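You operate a simulated robot arm through the tools that you are given. There is no shell and no other tool.

Carry out the task below with a simulated robot arm. There is one attempt and no reset: what you move stays moved.

## Task
Swap the fitted lamp for the white one and light it at 3.
Fine: 3 on the gold dial; switch the lamp base off before the swap; push the new lamp home; stand the old one on the bench. Set down upright: what you pick out.

Only the result counts: the job must be done as asked and must still hold three seconds after the hand-in. Knocking over, shifting, dropping, spilling or breaking anything else fails it.

## Robot
A 6-joint arm with a two-finger gripper on a trunk, on a base that drives. Base frame: it is fixed to the floor where the robot stands at the start and does not move with it; the origin is under the middle of the robot, x ahead of it, y to its left, z up. Units: m, degrees, N and s.
With the tool pointing down near the work surface it reaches from about 0.1 to 0.84 m from the robot's upright axis, wherever it stands. Its first joint turns from -166.0 to 166.0 degrees. Places, roughly: build bench top [0.8, 0.8, 0.8]; gold dial of the white lamp base [0.5, -0.1, 0.9]; gold ring of the white lamp base [0.7, -0.1, 0.9]; switch of the white lamp base [0.5, -0.1, 0.9]. Payload 1.66 kg.
The TCP is the grasp point between the finger pads, 0.016 m short of the fingertips. In the tool frame z runs along the fingers and y along their closing line. The gripper opens to 0.111 m. The gripper's body begins 0.104 m behind the TCP.
Orientation is told as [roll, pitch, yaw] about the base's x, y, z axes, in that order, counted from this pose: with the fingers straight down and closing along the base's y, the tool's x points along the base's -x, its y along +y and its z along -z.

## Interface
- The arm moves only by the tool arm_command. Its argument "steps" is a list of rows, each a list of 3 entries, a list of its own where there are three numbers: the closure in counts, from 0 (fully open) to 255 (shut), then the shift along the tool's x, y, z in units of 30 mm (1.0 is 30 mm), then the turn, a rotation vector about the tool's x, y, z in units of 8 degrees (1.0 is 8 degrees). In form: [[hand, [tx, ty, tz], [wx, wy, wz]], ...]. A call has 1 to 20 rows; each row shifts and turns the commanded pose from where the row before left it, along the tool's axes as they then stand. A call with a number of a shift or a turn outside -1 to 1 is refused whole. Each row takes 0.2 s and may step no farther than 0.05 m and 8.6 degrees from the row before; otherwise, or with a gripper value out of range, the whole call is refused. Where a pose cannot be reached the arm comes as near as it can. A force on the tool above 40 N (or 10 N above the force at the start of the call, whichever is more), or a blocked arm, ends the call early, and 0.2 s more pass. Each finger halts on what it meets, pressing with about 31 N; the grip force reading is that of the motor and also rises with nothing between the fingers. The clock runs only during rows and for 0.2 s after the last one: add rows that do not move to give the fingers time. It gives the time, the measured TCP pose, the force on the tool (base axes), the opening and the grip force at its end, in the units of the frame above (readings bear some noise), with the torque about the TCP (base axes, N m) and any sound that the robot's microphone picked up.
- Cameras (640 x 400 px; columns grow to the right, rows downward): "scene" is now at [0.0542, 0.1642, 1.5277]; the picture's right is [-0.31, -0.95, 0.00], its down [-0.71, 0.23, -0.67] and it looks along [0.63, -0.21, -0.74] (base axes); focal length 285 px, centre (320, 200). "wrist" rides on the gripper at [0.07, 0.014, -0.143] in the tool frame; the picture's right is [-0.19, 0.98, 0.00], its down [-0.87, -0.17, -0.47] and it looks along [-0.46, -0.09, 0.88] (tool axes); focal length 230 px, centre (320, 200). There is no depth. A picture from a camera that has moved, and an enlarged one, comes with that camera's place and axes in the base frame and with its lens.
- capture(camera): a new picture of that camera. No time passes.
- lift_body(by): slides the trunk up (or, below 0, down) by that many m; the arm and the scene camera ride with it, the base frame stays. It gives what a move gives, with no picture.
- roll_base(legs): drives the robot by 1 to 6 legs, each [ahead, left, turn to the left] in m, m and degrees, along the robot's own axes; the way and the turn of a leg run together, so that a leg with both is an arc; at most 1.5 m and 180 degrees a leg. The arm and the cameras ride along, it lands a little off, and it stops where it bumps. It gives what a move gives.
- head_to(pan, tilt): turns the head with the scene camera to pan (to the left, within 120 degrees either way) and tilt (down, from -29 to 69), counted from straight ahead of the robot. It gives what a move gives.
- close_up(camera, box): a new picture of the part [left, top, right, bottom] of that camera's present view, enlarged. No time passes.
- close_job(): hands the job in; it is judged then, once.

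Places have to be worked out from the pictures, the camera data and where the tool is seen. Open the gripper and draw the arm clear of the work before you hand the job in, unless the task says otherwise.

The tools are called after "Request:" by a JSON object that holds its "api" and its "payload". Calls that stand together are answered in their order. arm_command: Moves the arm, as the interface text tells. Its arguments: {"type":"object","properties":{"steps":{"type":"array"}},"required":["steps"]} The other tools are called the same way: lift_body (by) slides the trunk up or down; roll_base (legs) drives the base; head_to (pan, tilt) turns the head that bears the scene camera; capture (camera) takes a picture; close_up (camera, box) takes an enlarged picture of a part of a camera's view; close_job () hands the job in.

At the start:

```text
clock: 0.0
tcp_pos: [0.4204, -0.151, 1.1466]
ee_rot: [0.0, 0.0, 0.0]
wrist_force: [-0.3, -0.7, 0.4]
moment: [-0.01, -0.01, 0.0]
opening: 0.1107
finger_force: 0.0
trunk travel left (down, up): [-0.125, 0.465]
robot x, y, heading: [0.0007, -0.0021, -0.0]
head pan, tilt: [-18.0, 48.1]
```

scene: 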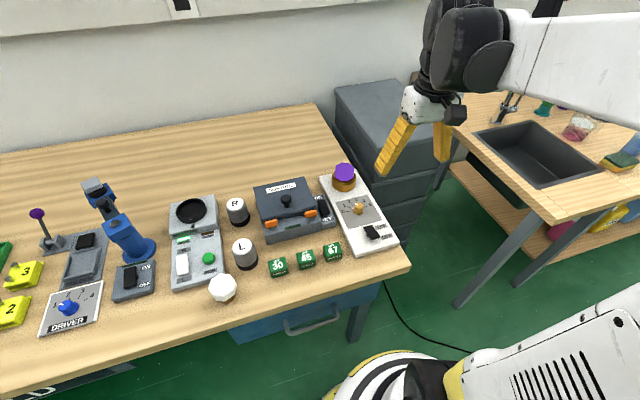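
wrist: 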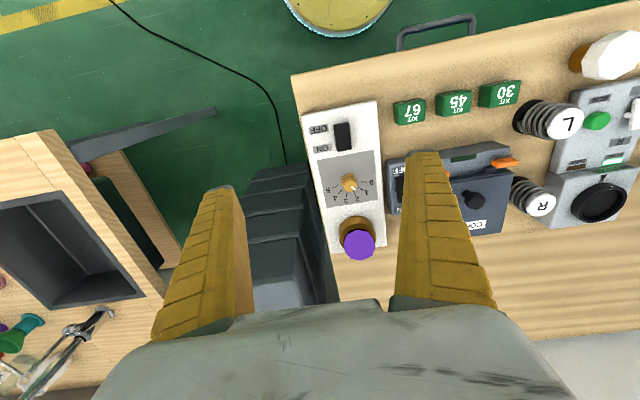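

I begin by looking closely at the lamp base, with its switch, dial and purple lamp, and at the white lamp on the bench.

Request:
{"api": "close_up", "payload": {"camera": "scene", "box": [300, 150, 420, 270]}}

Request:
{"api": "close_up", "payload": {"camera": "wrist", "box": [290, 90, 410, 270]}}

Request:
{"api": "close_up", "payload": {"camera": "scene", "box": [160, 180, 300, 320]}}

Request:
{"api": "close_up", "payload": {"camera": "wrist", "box": [500, 10, 640, 150]}}

```text
3.33 times, centred on (360, 210) of scene
camera zoom: at [0.0542, 0.1642, 1.5277], right [-0.31, -0.95, 0.0], down [-0.71, 0.23, -0.67], along [0.63, -0.21, -0.74], focal length 949 px, centre (187, 167)
```

zoom: 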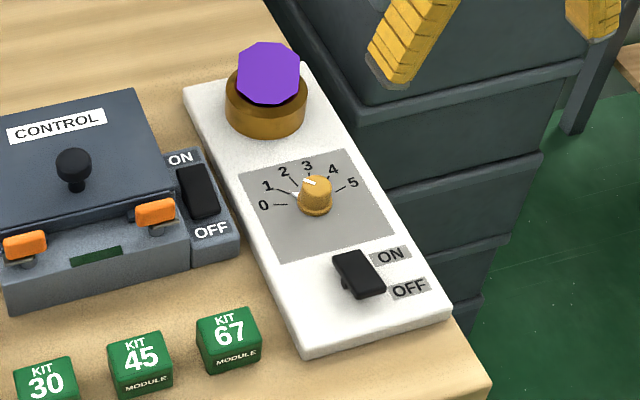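

```text
2.22 times, centred on (350, 180) of wrist
camera zoom: at [0.3511, -0.1375, 1.288], right [0.19, 0.98, 0.0], down [0.87, -0.17, 0.47], along [0.46, -0.09, -0.88], focal length 511 px, centre (253, 244)
```

zoom: 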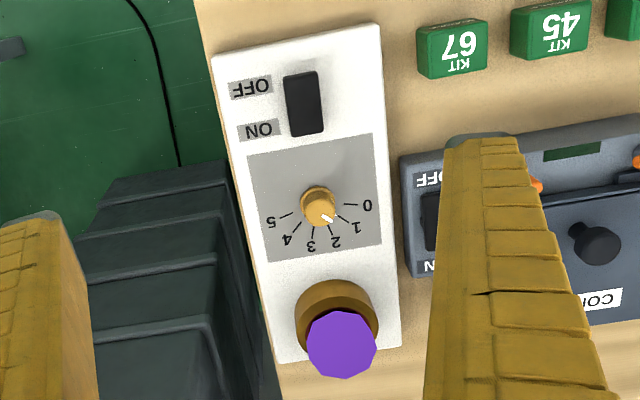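

```text
2.86 times, centred on (230, 250) of scene
camera zoom: at [0.0542, 0.1642, 1.5277], right [-0.31, -0.95, 0.0], down [-0.71, 0.23, -0.67], along [0.63, -0.21, -0.74], focal length 814 px, centre (577, 57)
```

zoom: 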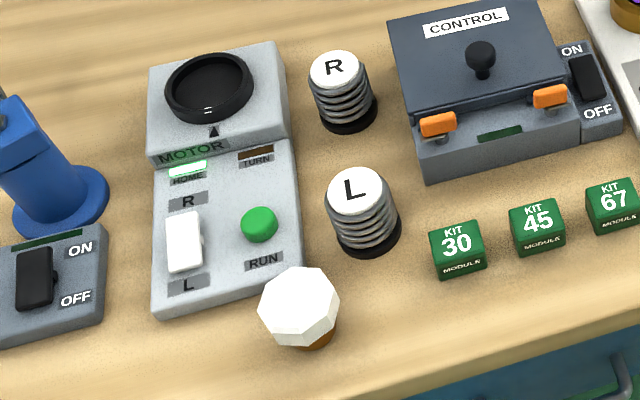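

```text
2.86 times, centred on (570, 80) of wrist
camera zoom: at [0.3511, -0.1375, 1.288], right [0.19, 0.98, 0.0], down [0.87, -0.17, 0.47], along [0.46, -0.09, -0.88], focal length 657 px, centre (-394, 543)
```

zoom: 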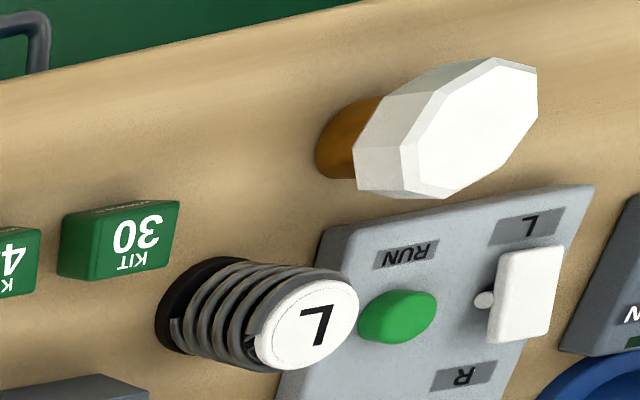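

The lamp base is about x 0.45–0.72, y −0.12, with the dial top near z 0.87. I move the wrist camera closer to the base to read the switch and dial.

Request:
{"api": "arm_command", "payload": {"steps": [[0, [-0.3, 0.33, 0.7], [0, 0, 0]], [0, [-0.3, 0.33, 0.7], [0, 0, 0]], [0, [-0.3, 0.33, 0.7], [0, 0, 0]], [0, [-0.3, 0.33, 0.7], [0, 0, 0]], [0, [0, 0, 0], [0, 0, 0]]]}}

Request:
{"api": "capture", "payload": {"camera": "wrist"}}

Request:
{"api": "capture", "payload": {"camera": "scene"}}

```text
clock: 1.2
tcp_pos: [0.457, -0.1104, 1.0635]
ee_rot: [0.0, 0.1, -0.1]
wrist_force: [-0.1, -0.9, -0.9]
moment: [0.0, -0.03, 0.03]
opening: 0.1105
finger_force: 0.0
trunk travel left (down, up): [-0.125, 0.465]
robot x, y, heading: [-0.0012, 0.0017, -0.2]
head pan, tilt: [-18.0, 48.1]
```

```text
taken
camera wrist: at [0.3874, -0.0972, 1.2049], right [0.19, 0.98, 0.0], down [0.87, -0.17, 0.47], along [0.46, -0.09, -0.88], focal length 230 px, centre (320, 200)
```

wrist: 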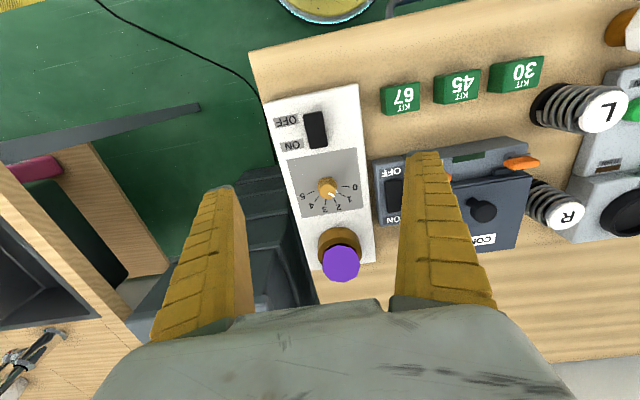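

```text
taken
camera scene: at [0.0542, 0.1642, 1.5278], right [-0.31, -0.95, 0.0], down [-0.71, 0.23, -0.67], along [0.63, -0.21, -0.74], focal length 285 px, centre (320, 200)
```

scene: 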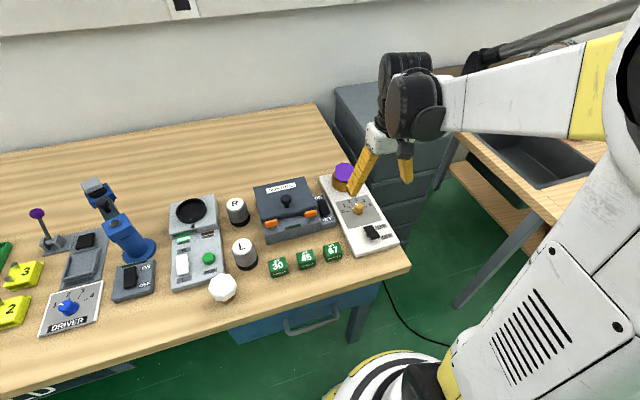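

The wrist view now shows the base well; I zoom in on the switch, the dial and the lamp ring.

Request:
{"api": "close_up", "payload": {"camera": "wrist", "box": [265, 85, 375, 155]}}

Request:
{"api": "close_up", "payload": {"camera": "wrist", "box": [285, 150, 375, 220]}}

Request:
{"api": "close_up", "payload": {"camera": "wrist", "box": [295, 210, 395, 290]}}

Request:
{"api": "close_up", "payload": {"camera": "scene", "box": [325, 195, 405, 255]}}

Request:
{"api": "close_up", "payload": {"camera": "scene", "box": [310, 150, 370, 200]}}

Request:
{"api": "close_up", "payload": {"camera": "scene", "box": [200, 260, 250, 310]}}

```text
5.71 times, centred on (320, 120) of wrist
camera zoom: at [0.3874, -0.0972, 1.2049], right [0.19, 0.98, 0.0], down [0.87, -0.17, 0.47], along [0.46, -0.09, -0.88], focal length 1315 px, centre (320, 657)
```

zoom: 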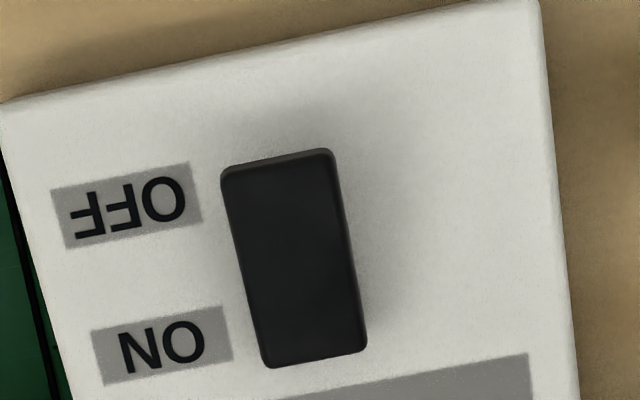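

```text
5.71 times, centred on (330, 185) of wrist
camera zoom: at [0.3874, -0.0972, 1.2049], right [0.19, 0.98, 0.0], down [0.87, -0.17, 0.47], along [0.46, -0.09, -0.88], focal length 1315 px, centre (263, 286)
```

zoom: 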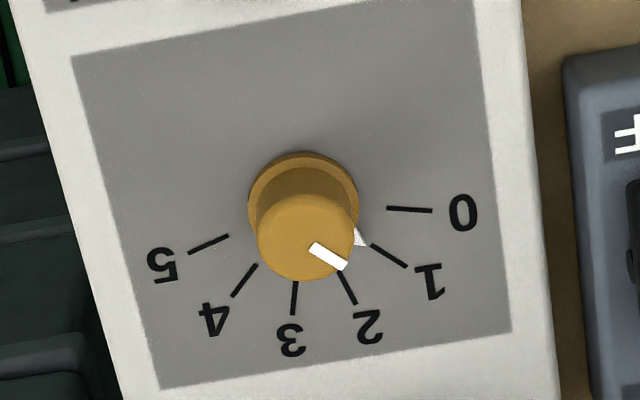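

```text
5.00 times, centred on (345, 250) of wrist
camera zoom: at [0.3874, -0.0972, 1.2049], right [0.19, 0.98, 0.0], down [0.87, -0.17, 0.47], along [0.46, -0.09, -0.88], focal length 1150 px, centre (195, -50)
```

zoom: 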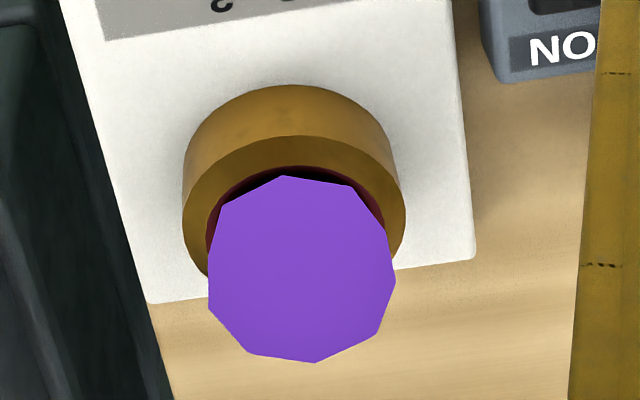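

```text
6.67 times, centred on (365, 225) of scene
camera zoom: at [0.0542, 0.1642, 1.5278], right [-0.31, -0.95, 0.0], down [-0.71, 0.23, -0.67], along [0.63, -0.21, -0.74], focal length 1899 px, centre (20, 33)
```

zoom: 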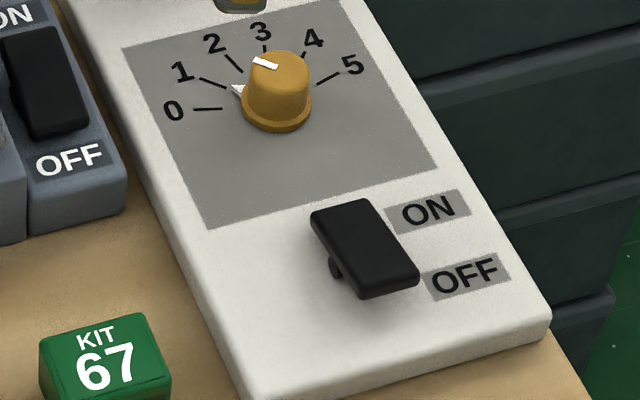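

```text
8.00 times, centred on (340, 175) of scene
camera zoom: at [0.0542, 0.1642, 1.5278], right [-0.31, -0.95, 0.0], down [-0.71, 0.23, -0.67], along [0.63, -0.21, -0.74], focal length 2279 px, centre (160, 400)
```

zoom: 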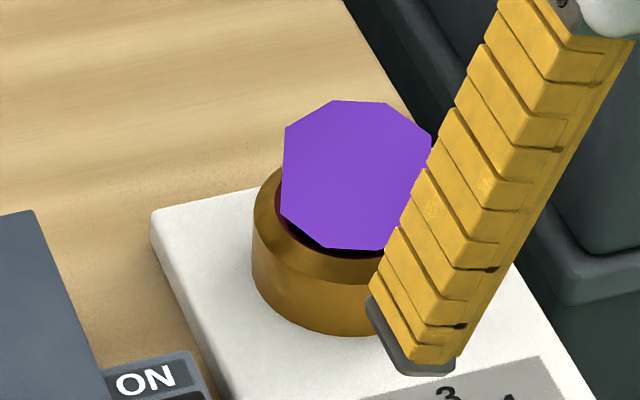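

```text
8.00 times, centred on (225, 285) of scene
camera zoom: at [0.0542, 0.1642, 1.5278], right [-0.31, -0.95, 0.0], down [-0.71, 0.23, -0.67], along [0.63, -0.21, -0.74], focal length 2279 px, centre (1080, -480)
```

zoom: 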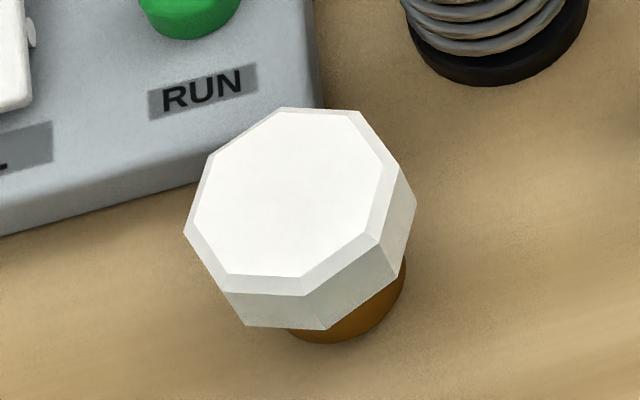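

The purple lamp's flat, glowing look and the raised OFF end of the rocker (pivot visible beneath it) suggest the base is ON. I put the plate top at z≈0.865, the rocker at x 0.426–0.477, y −0.1155, the knob at (0.540, −0.115) and the ring at (0.66, −0.115). I close the fingers and go above the OFF end.

Request:
{"api": "arm_command", "payload": {"steps": [[255, [0.213, -0.034, 0.757], [0, 0, 0]], [255, [0.213, -0.034, 0.757], [0, 0, 0]], [255, [0.213, -0.034, 0.757], [0, 0, 0]], [255, [0.213, -0.034, 0.757], [0, 0, 0]], [255, [0.213, -0.034, 0.757], [0, 0, 0]], [255, [0, 0, 0], [0, 0, 0]]]}}

Request:
{"api": "capture", "payload": {"camera": "wrist"}}

Request:
{"api": "capture", "payload": {"camera": "scene"}}

```text
clock: 2.6
tcp_pos: [0.4245, -0.1144, 0.9474]
ee_rot: [0.0, -0.1, 0.0]
wrist_force: [-0.2, -0.1, -0.3]
moment: [0.01, -0.04, 0.01]
opening: 0.0
finger_force: 28.7
trunk travel left (down, up): [-0.125, 0.465]
robot x, y, heading: [0.0012, 0.0024, 0.0]
head pan, tilt: [-18.0, 48.1]
```

```text
taken
camera wrist: at [0.3542, -0.1013, 1.0907], right [0.19, 0.98, 0.0], down [0.87, -0.17, 0.47], along [0.46, -0.09, -0.88], focal length 230 px, centre (320, 200)
```

wrist: 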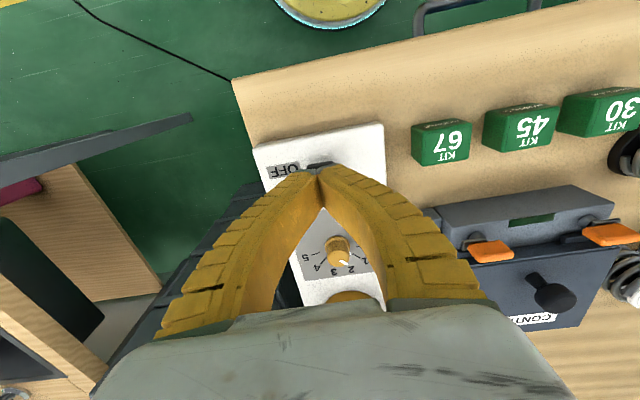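

```text
taken
camera scene: at [0.0542, 0.1642, 1.5278], right [-0.31, -0.95, 0.0], down [-0.71, 0.23, -0.67], along [0.63, -0.21, -0.74], focal length 285 px, centre (320, 200)
```

scene: 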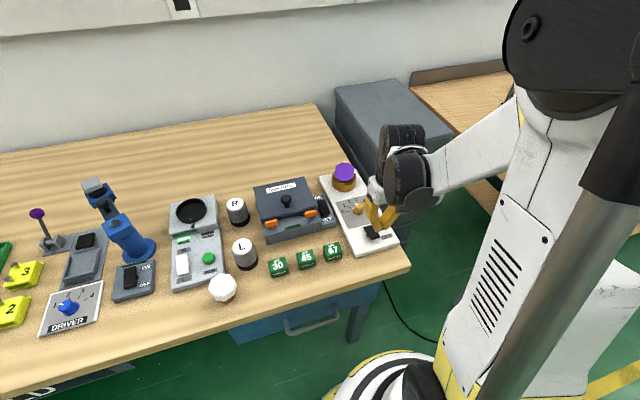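

The fingertips are closed above the OFF end, at about z 0.931. I descend gently and watch the force.

Request:
{"api": "arm_command", "payload": {"steps": [[255, [0, 0, 0.4], [0, 0, 0]], [255, [0, 0, 0.4], [0, 0, 0]], [255, [0, 0, 0.3], [0, 0, 0]], [255, [0, 0, 0.15], [0, 0, 0]], [255, [0, 0, 0.1], [0, 0, 0]]]}}

Request:
{"api": "close_up", "payload": {"camera": "scene", "box": [325, 195, 405, 255]}}

```text
clock: 3.8
tcp_pos: [0.4251, -0.1169, 0.9076]
ee_rot: [-0.1, -0.1, 0.0]
wrist_force: [1.0, -0.1, 0.0]
moment: [-0.01, -0.01, 0.0]
opening: 0.0002
finger_force: 28.5
trunk travel left (down, up): [-0.125, 0.465]
robot x, y, heading: [-0.0007, 0.0004, -0.1]
head pan, tilt: [-18.0, 48.1]
```

```text
6.67 times, centred on (365, 225) of scene
camera zoom: at [0.0542, 0.1642, 1.5277], right [-0.31, -0.95, 0.0], down [-0.71, 0.23, -0.67], along [0.63, -0.21, -0.74], focal length 1899 px, centre (20, 33)
```

zoom: 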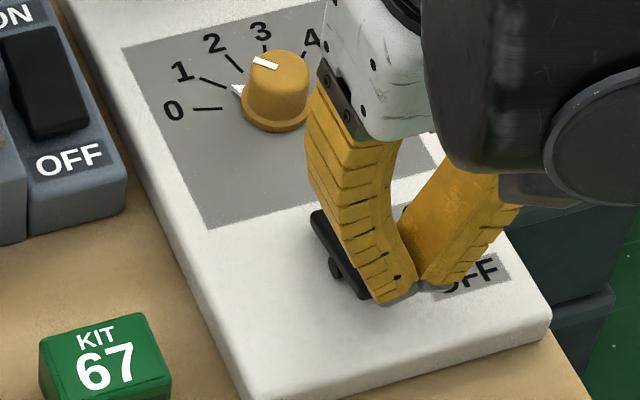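

No contact yet with the tip at z≈0.8916. I shift 3 mm to +y and go on down in small steps.

Request:
{"api": "arm_command", "payload": {"steps": [[255, [0, 0.1, 0], [0, 0, 0]], [255, [0, 0, 0.1], [0, 0, 0]], [255, [0, 0, 0.1], [0, 0, 0]], [255, [0, 0, 0.1], [0, 0, 0]]]}}

Request:
{"api": "close_up", "payload": {"camera": "scene", "box": [325, 195, 405, 255]}}

```text
clock: 4.8
tcp_pos: [0.4261, -0.1127, 0.8987]
ee_rot: [0.0, -0.1, 0.0]
wrist_force: [-1.1, 0.6, -0.9]
moment: [-0.01, 0.0, -0.01]
opening: 0.0
finger_force: 28.4
trunk travel left (down, up): [-0.125, 0.465]
robot x, y, heading: [0.0018, -0.0016, 0.2]
head pan, tilt: [-18.0, 48.1]
```

```text
6.67 times, centred on (365, 225) of scene
camera zoom: at [0.0543, 0.1642, 1.5277], right [-0.31, -0.95, 0.0], down [-0.71, 0.23, -0.67], along [0.63, -0.21, -0.74], focal length 1899 px, centre (20, 33)
```

zoom: 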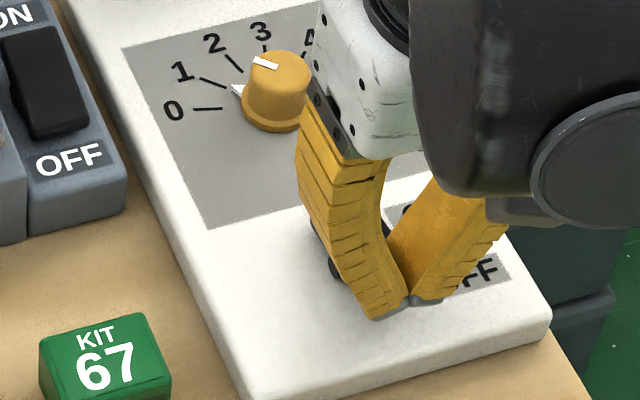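

Still free at tip z≈0.883. I continue down slowly.

Request:
{"api": "arm_command", "payload": {"steps": [[255, [0, 0, 0.1], [0, 0, 0]], [255, [0, 0, 0.07], [0, 0, 0]], [255, [0, 0, 0.07], [0, 0, 0]]]}}

Request:
{"api": "close_up", "payload": {"camera": "scene", "box": [325, 195, 405, 255]}}

Request:
{"api": "close_up", "payload": {"camera": "wrist", "box": [220, 100, 420, 225]}}

```text
clock: 5.6
tcp_pos: [0.4249, -0.1128, 0.892]
ee_rot: [-0.1, 0.0, 0.0]
wrist_force: [0.6, -0.1, 1.3]
moment: [-0.02, 0.01, -0.04]
opening: 0.0001
finger_force: 28.2
trunk travel left (down, up): [-0.125, 0.465]
robot x, y, heading: [-0.0003, 0.0011, 0.0]
head pan, tilt: [-18.0, 48.1]
```

```text
6.67 times, centred on (365, 225) of scene
camera zoom: at [0.0542, 0.1642, 1.5278], right [-0.31, -0.95, 0.0], down [-0.71, 0.23, -0.67], along [0.63, -0.21, -0.74], focal length 1899 px, centre (20, 33)
```

zoom: 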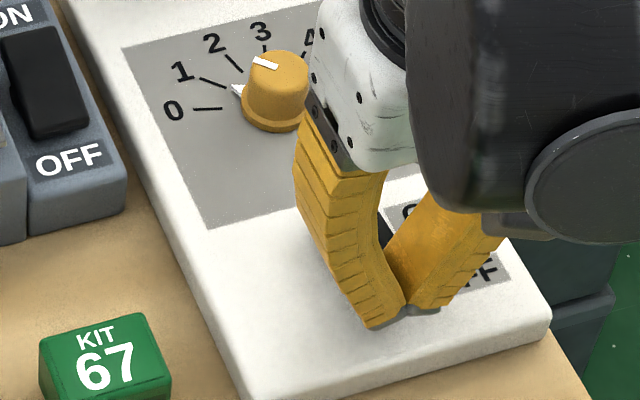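

```text
3.20 times, centred on (320, 162) of wrist
camera zoom: at [0.3552, -0.0998, 1.0338], right [0.19, 0.98, 0.0], down [0.87, -0.17, 0.47], along [0.46, -0.09, -0.88], focal length 736 px, centre (320, 320)
```

zoom: 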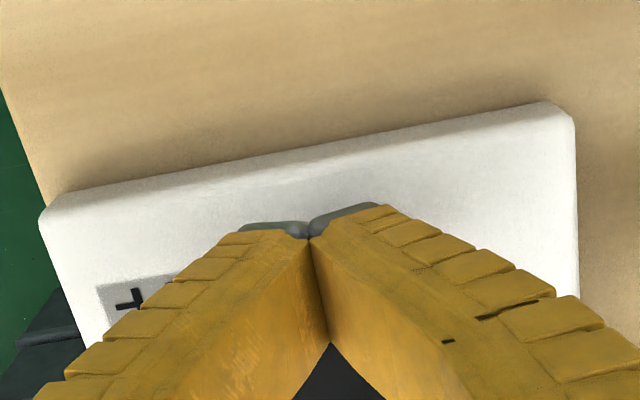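

The tip is at z≈0.876 and just about touching; I keep pressing in 1.5–2 mm steps.

Request:
{"api": "arm_command", "payload": {"steps": [[255, [0, 0, 0.06], [0, 0, 0]], [255, [0, 0, 0.06], [0, 0, 0]]]}}

Request:
{"api": "close_up", "payload": {"camera": "scene", "box": [325, 195, 405, 255]}}

```text
clock: 6.2
tcp_pos: [0.4251, -0.1131, 0.8891]
ee_rot: [0.0, 0.0, 0.0]
wrist_force: [0.2, 0.0, -0.4]
moment: [0.02, 0.03, -0.03]
opening: 0.0003
finger_force: 28.4
trunk travel left (down, up): [-0.125, 0.465]
robot x, y, heading: [0.0002, 0.001, -0.1]
head pan, tilt: [-18.0, 48.1]
```

```text
6.67 times, centred on (365, 225) of scene
camera zoom: at [0.0543, 0.1642, 1.5277], right [-0.31, -0.95, 0.0], down [-0.71, 0.23, -0.67], along [0.63, -0.21, -0.74], focal length 1899 px, centre (20, 33)
```

zoom: 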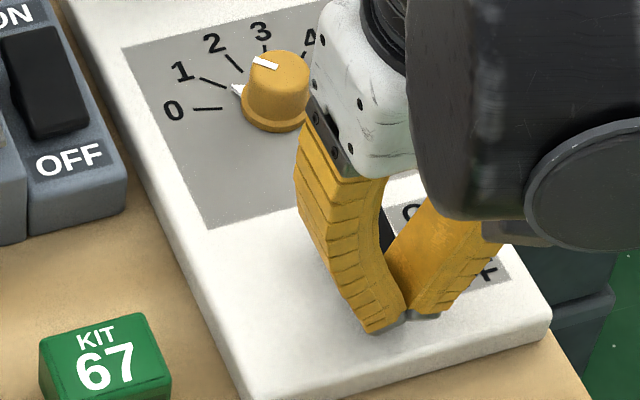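

Still no force, with the tip at 0.873. I take two more fine steps.

Request:
{"api": "arm_command", "payload": {"steps": [[255, [0, 0, 0.06], [0, 0, 0]], [255, [0, 0, 0.06], [0, 0, 0]]]}}

Request:
{"api": "close_up", "payload": {"camera": "scene", "box": [325, 195, 405, 255]}}

Request:
{"api": "close_up", "payload": {"camera": "wrist", "box": [220, 100, 420, 225]}}

```text
clock: 6.8
tcp_pos: [0.4248, -0.113, 0.8851]
ee_rot: [0.0, 0.0, 0.1]
wrist_force: [0.1, 1.0, 8.6]
moment: [-0.04, -0.09, 0.02]
opening: 0.0059
finger_force: 29.0
trunk travel left (down, up): [-0.125, 0.465]
robot x, y, heading: [0.0014, -0.0021, -0.2]
head pan, tilt: [-18.0, 48.1]
```

```text
6.67 times, centred on (365, 225) of scene
camera zoom: at [0.0536, 0.1644, 1.5279], right [-0.31, -0.95, 0.0], down [-0.71, 0.23, -0.67], along [0.63, -0.21, -0.74], focal length 1899 px, centre (20, 33)
```

zoom: 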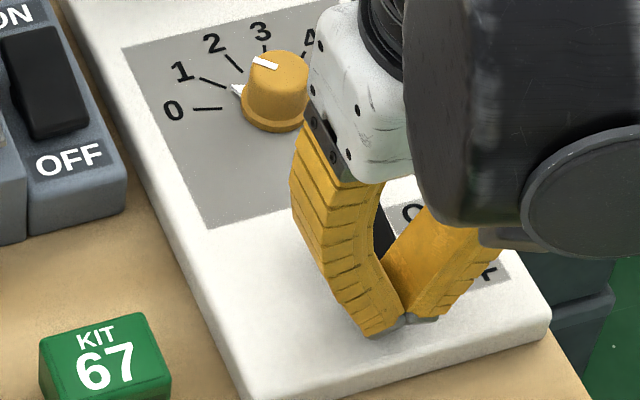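

```text
3.20 times, centred on (320, 162) of wrist
camera zoom: at [0.3549, -0.1001, 1.0272], right [0.19, 0.98, 0.0], down [0.87, -0.17, 0.47], along [0.46, -0.09, -0.88], focal length 736 px, centre (320, 320)
```

zoom: 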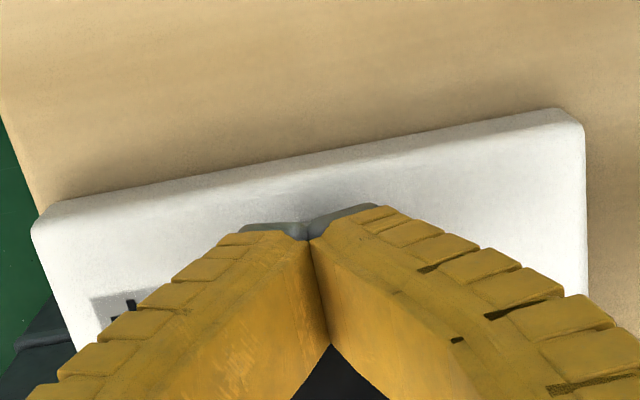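

Contact now at 8.6 N, tip z≈0.869. I press a little more to pass the detent, then check.

Request:
{"api": "arm_command", "payload": {"steps": [[255, [0, 0, 0.05], [0, 0, 0]], [255, [0, 0, 0.05], [0, 0, 0]]]}}

Request:
{"api": "close_up", "payload": {"camera": "scene", "box": [325, 195, 405, 255]}}

```text
clock: 7.4
tcp_pos: [0.4238, -0.1135, 0.8826]
ee_rot: [0.0, -0.1, 0.0]
wrist_force: [1.7, -1.6, 23.0]
moment: [-0.05, -0.25, -0.06]
opening: 0.0061
finger_force: 28.6
trunk travel left (down, up): [-0.125, 0.465]
robot x, y, heading: [0.0018, 0.0002, 0.1]
head pan, tilt: [-18.0, 48.1]
```

```text
6.67 times, centred on (365, 225) of scene
camera zoom: at [0.0531, 0.1644, 1.5279], right [-0.31, -0.95, 0.0], down [-0.71, 0.23, -0.67], along [0.64, -0.21, -0.74], focal length 1899 px, centre (20, 33)
```

zoom: 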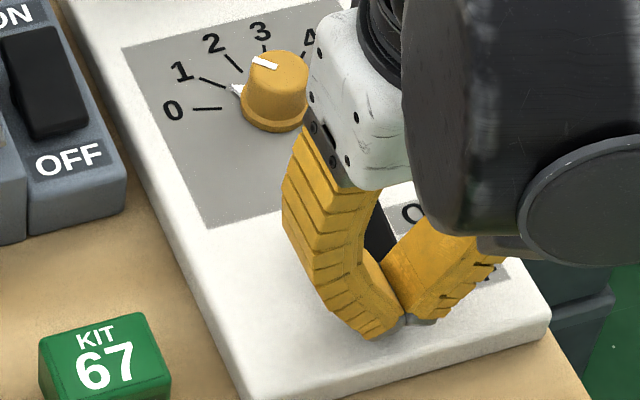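

23 N and the tip is close to plate level, so pressing further is pointless. I back up and look at the rocker.

Request:
{"api": "arm_command", "payload": {"steps": [[255, [0, 0, -0.3], [0, 0, 0]], [255, [0, 0, -1], [0, 0, 0]], [255, [0, 0, -1], [0, 0, 0]], [255, [0.8, 0, -1], [0, 0, 0]], [255, [0.8, 0, -1], [0, 0, 0]], [255, [0, 0, 0], [0, 0, 0]]]}}

Request:
{"api": "close_up", "payload": {"camera": "scene", "box": [325, 195, 405, 255]}}

Request:
{"api": "capture", "payload": {"camera": "wrist"}}

Request:
{"api": "close_up", "payload": {"camera": "scene", "box": [310, 150, 370, 200]}}

```text
clock: 8.8
tcp_pos: [0.376, -0.1136, 1.0115]
ee_rot: [0.0, 0.0, 0.0]
wrist_force: [-0.3, 0.2, 0.1]
moment: [0.0, -0.02, 0.03]
opening: 0.0001
finger_force: 28.9
trunk travel left (down, up): [-0.125, 0.465]
robot x, y, heading: [0.0032, -0.0004, -0.0]
head pan, tilt: [-18.0, 48.1]
```

```text
6.67 times, centred on (365, 225) of scene
camera zoom: at [0.0543, 0.1642, 1.5277], right [-0.31, -0.95, 0.0], down [-0.71, 0.23, -0.67], along [0.63, -0.21, -0.74], focal length 1899 px, centre (20, 33)
```

zoom: 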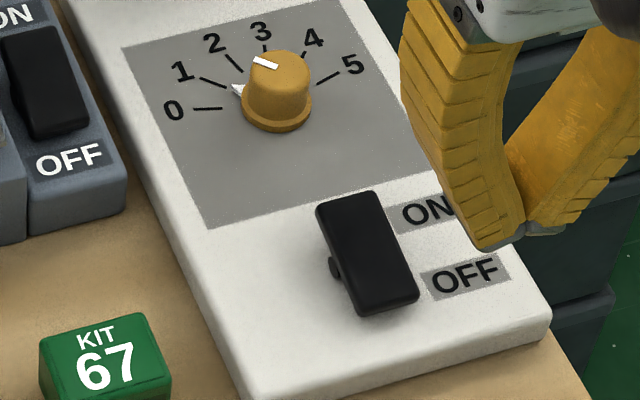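

```text
taken
camera wrist: at [0.3062, -0.1005, 1.1536], right [0.19, 0.98, 0.0], down [0.87, -0.17, 0.47], along [0.46, -0.09, -0.88], focal length 230 px, centre (320, 200)
```

wrist: 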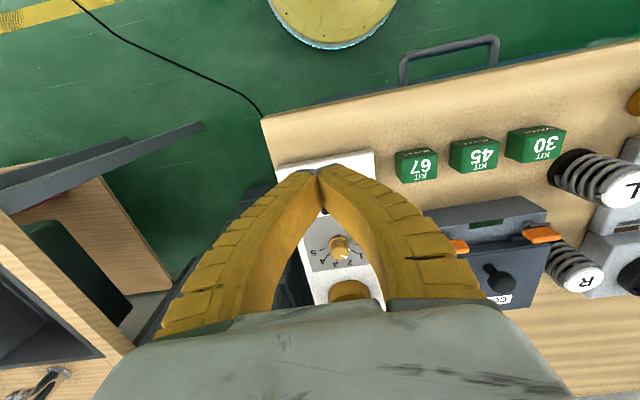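

```text
8.00 times, centred on (340, 175) of scene
camera zoom: at [0.0543, 0.1642, 1.5277], right [-0.31, -0.95, 0.0], down [-0.71, 0.23, -0.67], along [0.63, -0.21, -0.74], focal length 2279 px, centre (160, 400)
```

zoom: 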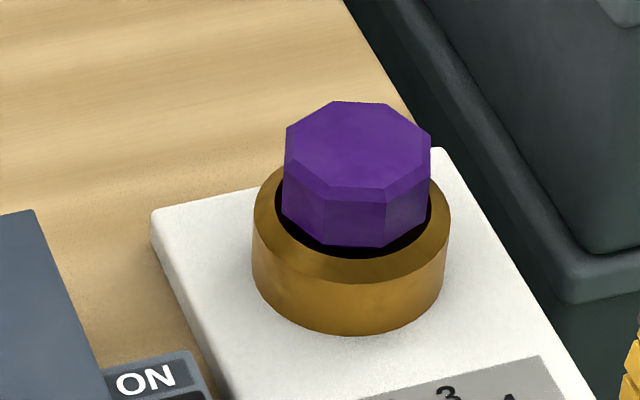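

The rocker flipped to OFF and the purple lamp has gone dark, now shaded. I raise, open and move over to get a good view of the purple lamp.

Request:
{"api": "arm_command", "payload": {"steps": [[255, [0, 0, -1], [0, 0, 0]], [255, [-0.967, 0, -0.1], [0, 0, 0]], [0, [-0.967, 0, -0.1], [0, 0, 0]], [0, [-0.967, 0, -0.1], [0, 0, 0]], [0, [-0.967, 0, -0.1], [0, 0, 0]], [0, [-0.967, 0, -0.1], [0, 0, 0]], [0, [-0.967, 0, -0.1], [0, 0, 0]], [0, [0, 0, 0], [0, 0, 0]]]}}

Request:
{"api": "capture", "payload": {"camera": "wrist"}}

Request:
{"api": "close_up", "payload": {"camera": "wrist", "box": [270, 130, 400, 230]}}

```text
clock: 10.6
tcp_pos: [0.5523, -0.1128, 1.0596]
ee_rot: [0.1, 0.1, 0.0]
wrist_force: [0.1, -0.4, -0.4]
moment: [0.01, 0.01, -0.02]
opening: 0.1108
finger_force: 0.0
trunk travel left (down, up): [-0.125, 0.465]
robot x, y, heading: [0.0012, -0.0004, -0.1]
head pan, tilt: [-18.0, 48.1]
```

```text
taken
camera wrist: at [0.4823, -0.0994, 1.2014], right [0.19, 0.98, 0.0], down [0.87, -0.17, 0.47], along [0.46, -0.09, -0.88], focal length 230 px, centre (320, 200)
```

wrist: 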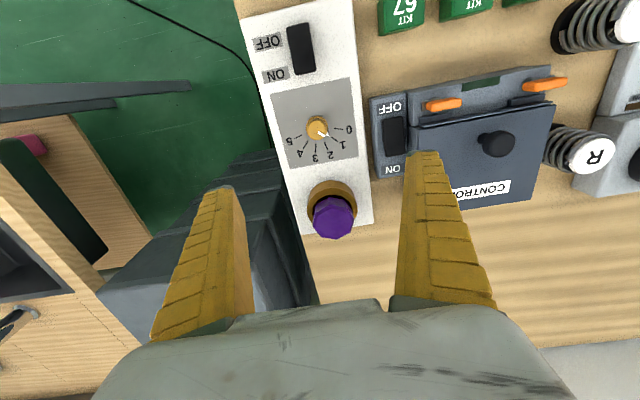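

```text
4.00 times, centred on (335, 180) of wrist
camera zoom: at [0.4823, -0.0994, 1.2014], right [0.19, 0.98, 0.0], down [0.87, -0.17, 0.47], along [0.46, -0.09, -0.88], focal length 920 px, centre (260, 280)
```

zoom: 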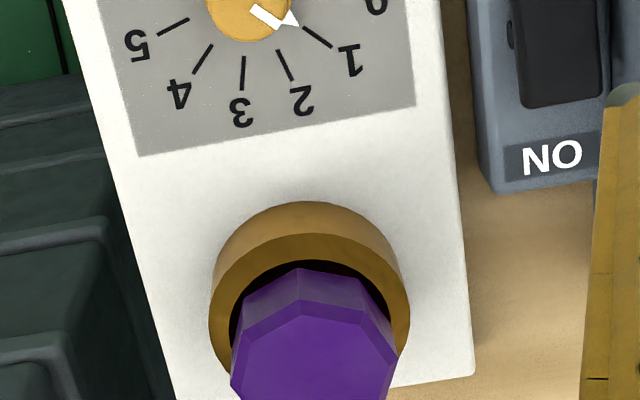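

Request:
{"api": "close_up", "payload": {"camera": "wrist", "box": [280, 170, 390, 250]}}

```text
5.00 times, centred on (335, 210) of wrist
camera zoom: at [0.4823, -0.0994, 1.2014], right [0.19, 0.98, 0.0], down [0.87, -0.17, 0.47], along [0.46, -0.09, -0.88], focal length 1150 px, centre (245, 150)
```

zoom: 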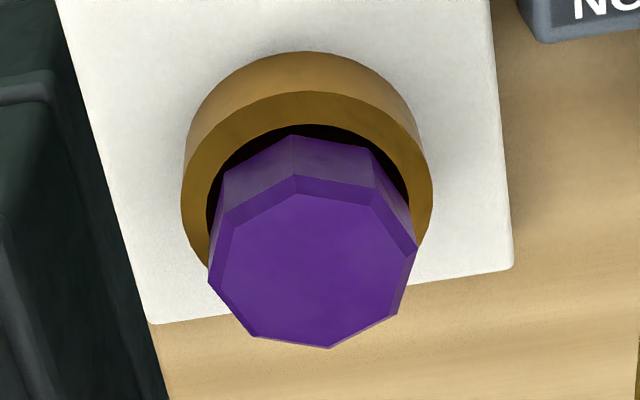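

The lamp axis works out at about (0.666, −0.1155), with its rim at z≈0.93 and the ring top at about 0.893. Its octagon has flats facing 67.5°, so I turn the tool 22.5° about its z and move over the lamp.

Request:
{"api": "arm_command", "payload": {"steps": [[0, [-0.9475, -0.0225, 0.3], [0, 0, 0]], [0, [-0.9475, -0.0225, 0.3], [0, 0, 0]], [0, [-0.9475, -0.0225, 0.3], [0, 0, 0]], [0, [-0.9475, -0.0225, 0.3], [0, 0, 0]], [0, [0, 0, 0], [0, 0, 0.9375]], [0, [0, 0, 0], [0, 0, 0.9375]], [0, [0, 0, 0], [0, 0, 0.9375]], [0, [0, 0, 0], [0, 0, 0]]]}}

Request:
{"api": "capture", "payload": {"camera": "wrist"}}

Request:
{"api": "capture", "payload": {"camera": "scene"}}

```text
clock: 12.4
tcp_pos: [0.6653, -0.1168, 1.0225]
ee_rot: [0.0, 0.0, -22.6]
wrist_force: [0.3, 0.3, -0.3]
moment: [-0.01, 0.0, -0.01]
opening: 0.1111
finger_force: 0.0
trunk travel left (down, up): [-0.125, 0.465]
robot x, y, heading: [0.0019, 0.0011, 0.2]
head pan, tilt: [-18.0, 48.1]
```

```text
taken
camera wrist: at [0.6052, -0.0766, 1.1646], right [0.55, 0.83, 0.0], down [0.73, -0.49, 0.47], along [0.39, -0.26, -0.88], focal length 230 px, centre (320, 200)
```

wrist: 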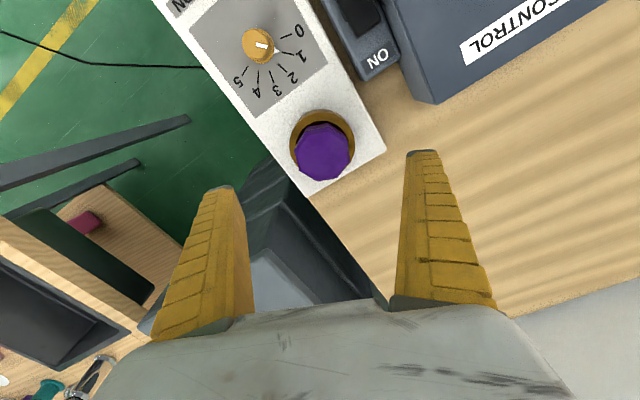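

```text
taken
camera scene: at [0.0541, 0.1642, 1.5277], right [-0.31, -0.95, 0.0], down [-0.71, 0.23, -0.67], along [0.63, -0.21, -0.74], focal length 285 px, centre (320, 200)
```

scene: 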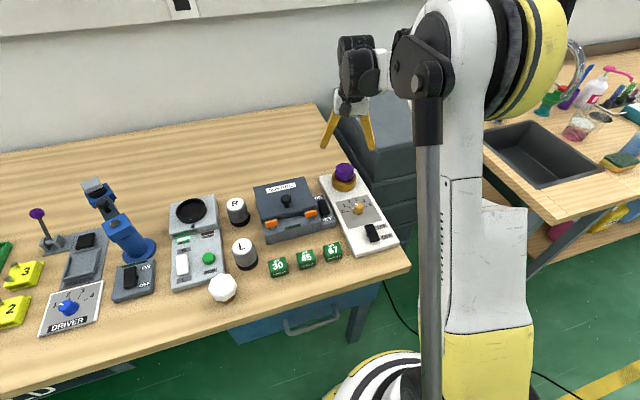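

I check the lamp's centre against my prediction of (321, 155) for the rim.

Request:
{"api": "close_up", "payload": {"camera": "wrist", "box": [270, 100, 380, 200]}}

```text
4.00 times, centred on (325, 150) of wrist
camera zoom: at [0.6052, -0.0766, 1.1646], right [0.55, 0.83, 0.0], down [0.73, -0.49, 0.47], along [0.39, -0.26, -0.88], focal length 920 px, centre (300, 400)
```

zoom: 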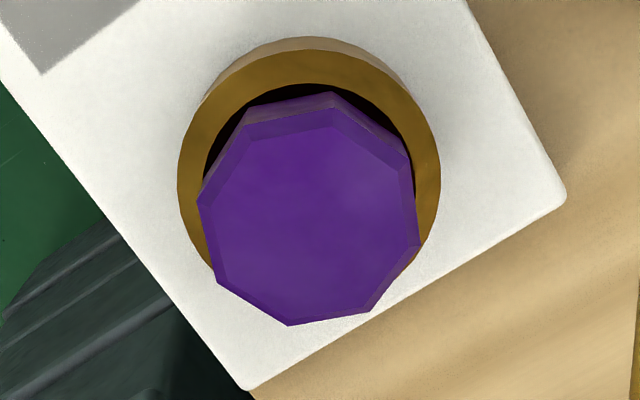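

The centre is within 2 mm of my estimate. I shift slightly and descend to TCP z≈0.918, which keeps the tips about 9 mm above the ring.

Request:
{"api": "arm_command", "payload": {"steps": [[0, [0, 0.086, 0.8], [0, 0, 0]], [0, [0, 0, 0.8], [0, 0, 0]], [0, [0, 0, 0.7], [0, 0, 0]], [0, [0, 0, 0.5], [0, 0, 0]], [0, [0, 0, 0.4], [0, 0, 0]], [0, [0, 0, 0.28], [0, 0, 0]], [0, [0, 0, 0], [0, 0, 0]]]}}

Request:
{"api": "close_up", "payload": {"camera": "scene", "box": [300, 130, 390, 200]}}

Request:
{"api": "capture", "payload": {"camera": "wrist"}}

```text
clock: 14.0
tcp_pos: [0.6665, -0.1142, 0.9182]
ee_rot: [0.0, -0.1, -22.5]
wrist_force: [0.6, 1.1, -0.1]
moment: [0.01, -0.01, 0.04]
opening: 0.1109
finger_force: 0.0
trunk travel left (down, up): [-0.125, 0.465]
robot x, y, heading: [0.002, -0.0007, -0.1]
head pan, tilt: [-18.0, 48.1]
```

```text
5.71 times, centred on (345, 165) of scene
camera zoom: at [0.0543, 0.1642, 1.5278], right [-0.31, -0.95, 0.0], down [-0.71, 0.23, -0.67], along [0.63, -0.21, -0.74], focal length 1628 px, centre (177, 400)
```

zoom: 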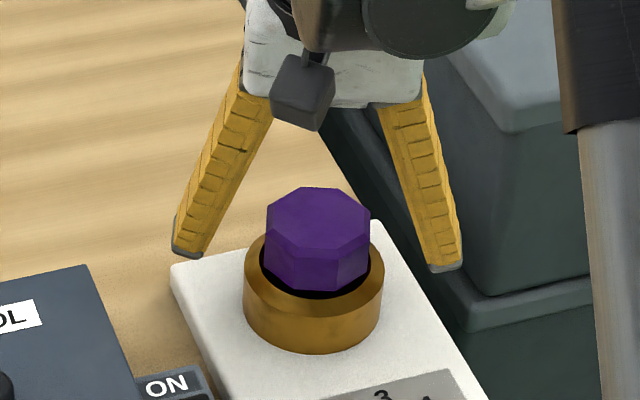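

```text
taken
camera wrist: at [0.6064, -0.0748, 1.0605], right [0.55, 0.83, 0.0], down [0.74, -0.49, 0.47], along [0.39, -0.26, -0.88], focal length 230 px, centre (320, 200)
```

wrist: 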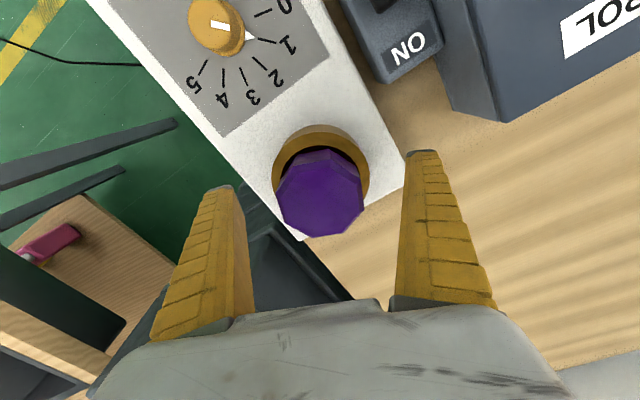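

The fingers straddle the lamp and clear the ring. I close the grip.

Request:
{"api": "arm_command", "payload": {"steps": [[255, [0, 0, 0], [0, 0, 0]], [255, [0, 0, 0], [0, 0, 0]], [255, [0, 0, 0], [0, 0, 0]], [255, [0, 0, 0], [0, 0, 0]]]}}

Request:
{"api": "close_up", "payload": {"camera": "scene", "box": [300, 130, 390, 200]}}

Request:
{"api": "capture", "payload": {"camera": "wrist"}}

```text
clock: 15.0
tcp_pos: [0.666, -0.1133, 0.918]
ee_rot: [0.0, -0.1, -22.5]
wrist_force: [0.4, 0.2, 2.0]
moment: [0.0, -0.04, 0.01]
opening: 0.0588
finger_force: 31.6
trunk travel left (down, up): [-0.125, 0.465]
robot x, y, heading: [0.0008, -0.0003, -0.1]
head pan, tilt: [-18.0, 48.1]
```

```text
5.71 times, centred on (345, 165) of scene
camera zoom: at [0.0541, 0.1642, 1.5278], right [-0.31, -0.95, 0.0], down [-0.71, 0.23, -0.67], along [0.63, -0.21, -0.74], focal length 1628 px, centre (177, 400)
```

zoom: 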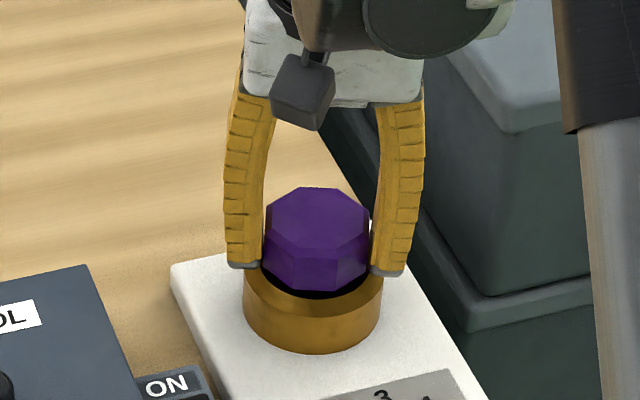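

```text
taken
camera wrist: at [0.6063, -0.0748, 1.0607], right [0.55, 0.83, 0.0], down [0.74, -0.49, 0.47], along [0.39, -0.26, -0.88], focal length 230 px, centre (320, 200)
```

wrist: 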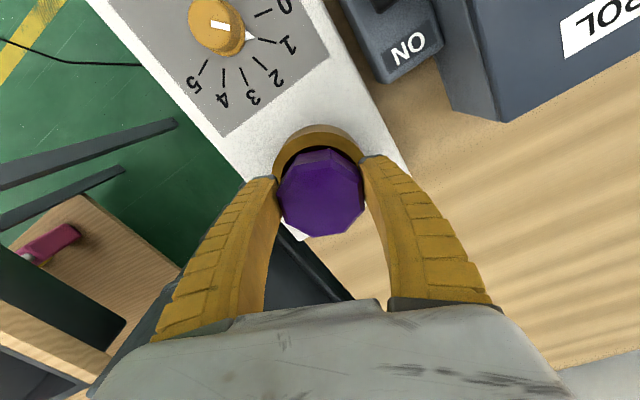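

The grip holds at 58.8 mm opening. I lift slowly straight up.

Request:
{"api": "arm_command", "payload": {"steps": [[255, [0, 0, -0.1], [0, 0, 0]], [255, [0, 0, -0.1], [0, 0, 0]], [255, [0, 0, -0.2], [0, 0, 0]], [255, [0, 0, -0.2], [0, 0, 0]]]}}

Request:
{"api": "close_up", "payload": {"camera": "scene", "box": [300, 130, 390, 200]}}

```text
clock: 16.0
tcp_pos: [0.6658, -0.1139, 0.9368]
ee_rot: [0.0, 0.0, -22.4]
wrist_force: [0.1, -0.5, -0.7]
moment: [-0.03, 0.02, 0.01]
opening: 0.059
finger_force: 30.8
trunk travel left (down, up): [-0.125, 0.465]
robot x, y, heading: [0.0002, 0.0, -0.2]
head pan, tilt: [-18.0, 48.1]
```

```text
5.71 times, centred on (345, 165) of scene
camera zoom: at [0.0543, 0.1642, 1.5277], right [-0.31, -0.95, 0.0], down [-0.71, 0.23, -0.67], along [0.63, -0.21, -0.74], focal length 1628 px, centre (177, 400)
```

zoom: 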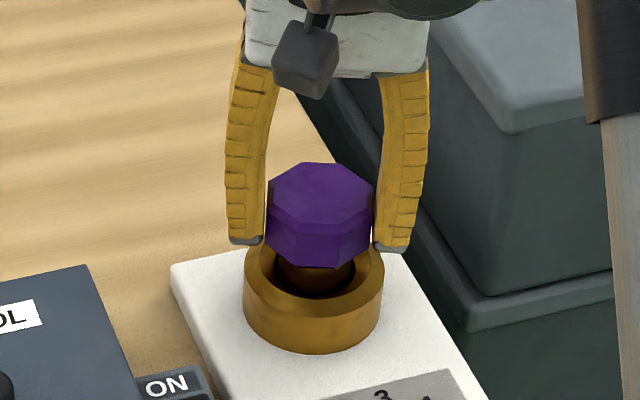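

The lamp is sliding out of the ring freely, stem and all. I raise it clear and carry it to open bench behind the control box, about (0.765, 0.05).

Request:
{"api": "arm_command", "payload": {"steps": [[255, [0, 0, -0.5], [0, 0, 0]], [255, [0, 0, -0.8], [0, 0, 0]], [255, [0, 0, -0.8], [0, 0, 0]], [255, [0, 0, -0.8], [0, 0, 0]], [255, [0, 0, -0.8], [0, 0, 0]], [255, [-0.138, 0.902, 0], [0, 0, 0]], [255, [-0.138, 0.902, 0], [0, 0, 0]], [255, [-0.138, 0.902, 0], [0, 0, 0]], [255, [-0.138, 0.902, 0], [0, 0, 0]], [255, [-0.138, 0.902, 0], [0, 0, 0]], [255, [-0.138, 0.902, 0], [0, 0, 0]], [255, [-0.138, 0.902, 0], [0, 0, 0]], [255, [0, 0, 0], [0, 0, 0]]]}}

Request:
{"api": "capture", "payload": {"camera": "scene"}}

Request:
{"api": "capture", "payload": {"camera": "wrist"}}

Request:
{"api": "close_up", "payload": {"camera": "scene", "box": [220, 90, 360, 210]}}

```text
clock: 18.8
tcp_pos: [0.7658, 0.0513, 1.0465]
ee_rot: [0.1, 0.0, -22.5]
wrist_force: [-0.5, -0.7, -0.7]
moment: [0.02, 0.02, -0.01]
opening: 0.0591
finger_force: 31.0
trunk travel left (down, up): [-0.125, 0.465]
robot x, y, heading: [-0.0015, 0.0021, -0.1]
head pan, tilt: [-18.0, 48.1]
```

```text
taken
camera scene: at [0.0543, 0.1642, 1.5277], right [-0.31, -0.95, 0.0], down [-0.71, 0.23, -0.67], along [0.63, -0.21, -0.74], focal length 285 px, centre (320, 200)
```

scene: 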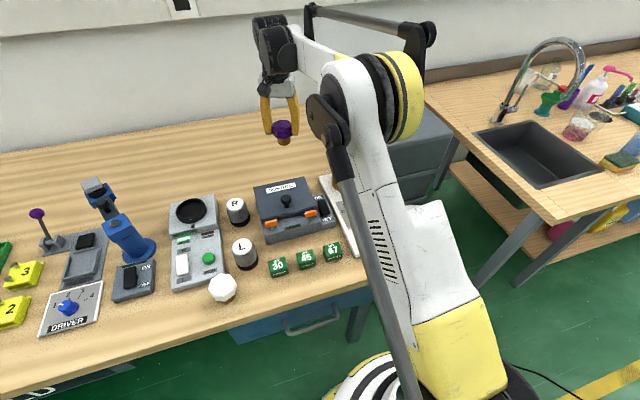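

```text
taken
camera wrist: at [0.7067, 0.0898, 1.1891], right [0.55, 0.83, 0.0], down [0.74, -0.49, 0.47], along [0.39, -0.26, -0.88], focal length 230 px, centre (320, 200)
```

wrist: 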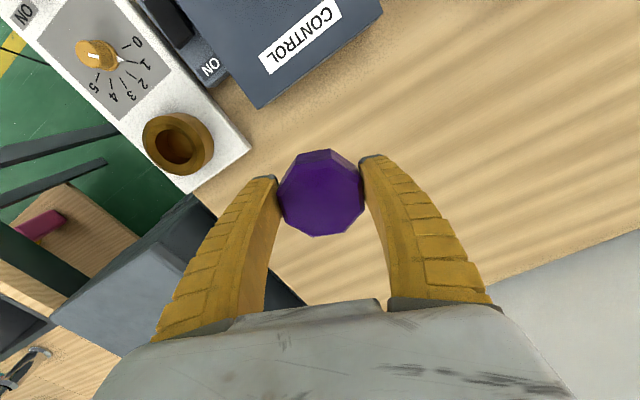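

```text
3.33 times, centred on (290, 150) of scene
camera zoom: at [0.0543, 0.1642, 1.5277], right [-0.31, -0.95, 0.0], down [-0.71, 0.23, -0.67], along [0.63, -0.21, -0.74], focal length 949 px, centre (420, 367)
```

zoom: 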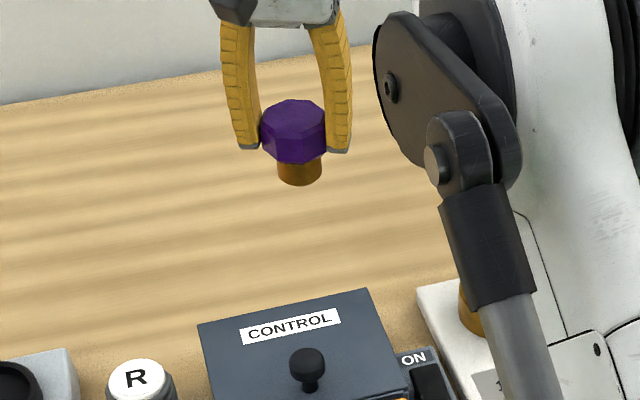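

The lamp hangs upright with open bench beneath. I judge the bench at about z 0.845 and the stem bottom at about 68 mm under the TCP, so contact should come near TCP z 0.91; I descend partway and look.

Request:
{"api": "arm_command", "payload": {"steps": [[255, [0, 0, 0.8], [0, 0, 0]], [255, [0, 0, 0.8], [0, 0, 0]], [255, [0, 0, 0.8], [0, 0, 0]], [255, [0, 0, 0.6], [0, 0, 0]], [255, [0, 0, 0.4], [0, 0, 0]], [255, [0, 0, 0], [0, 0, 0]]]}}

Request:
{"api": "close_up", "payload": {"camera": "scene", "box": [240, 110, 340, 190]}}

Request:
{"api": "capture", "payload": {"camera": "wrist"}}

```text
clock: 20.2
tcp_pos: [0.7649, 0.0522, 0.944]
ee_rot: [0.0, 0.0, -22.5]
wrist_force: [-0.9, -0.1, -0.4]
moment: [0.03, 0.01, 0.04]
opening: 0.0587
finger_force: 31.0
trunk travel left (down, up): [-0.125, 0.465]
robot x, y, heading: [0.0026, 0.001, 0.2]
head pan, tilt: [-18.0, 48.1]
```

```text
5.00 times, centred on (290, 150) of scene
camera zoom: at [0.0544, 0.1642, 1.5277], right [-0.31, -0.95, 0.0], down [-0.71, 0.23, -0.67], along [0.63, -0.21, -0.74], focal length 1424 px, centre (470, 450)
```

zoom: 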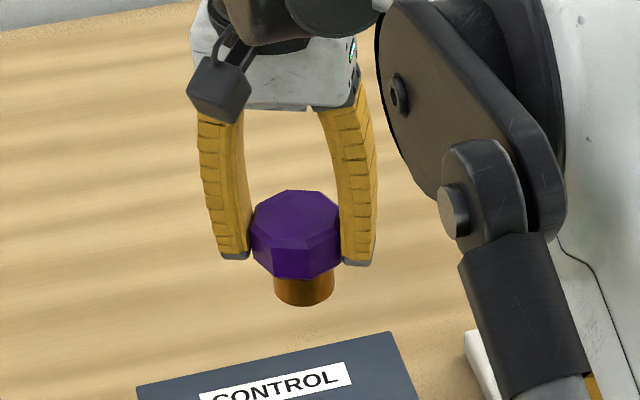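

```text
taken
camera wrist: at [0.7057, 0.0903, 1.086], right [0.55, 0.83, 0.0], down [0.74, -0.49, 0.47], along [0.39, -0.26, -0.88], focal length 230 px, centre (320, 200)
```

wrist: 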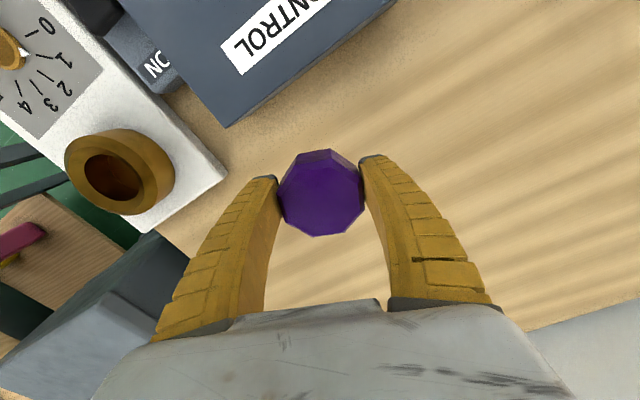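

Free so far at TCP z 0.944. I go on down in 3 mm steps, watching for contact.

Request:
{"api": "arm_command", "payload": {"steps": [[255, [0, 0, 0.15], [0, 0, 0]], [255, [0, 0, 0.15], [0, 0, 0]], [255, [0, 0, 0.15], [0, 0, 0]], [255, [0, 0, 0.15], [0, 0, 0]], [255, [0, 0, 0.1], [0, 0, 0]]]}}

Request:
{"api": "close_up", "payload": {"camera": "scene", "box": [240, 110, 340, 190]}}

```text
clock: 21.4
tcp_pos: [0.7646, 0.0504, 0.9236]
ee_rot: [0.1, 0.0, -22.5]
wrist_force: [0.3, -0.2, -1.7]
moment: [-0.01, 0.01, 0.01]
opening: 0.0588
finger_force: 30.7
trunk travel left (down, up): [-0.125, 0.465]
robot x, y, heading: [-0.0015, 0.0009, -0.1]
head pan, tilt: [-18.0, 48.1]
```

```text
5.00 times, centred on (290, 150) of scene
camera zoom: at [0.0544, 0.1642, 1.5277], right [-0.31, -0.95, 0.0], down [-0.71, 0.23, -0.67], along [0.63, -0.21, -0.74], focal length 1424 px, centre (470, 450)
```

zoom: 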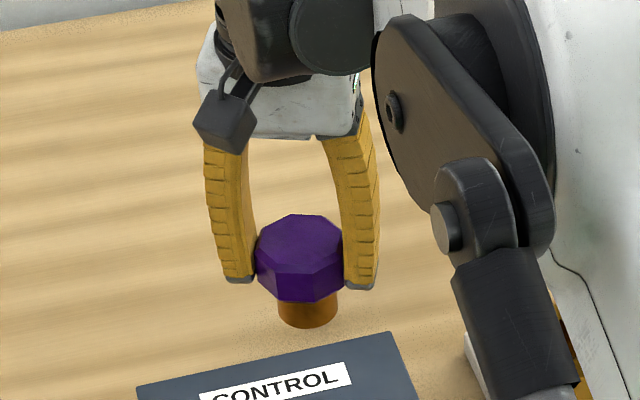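

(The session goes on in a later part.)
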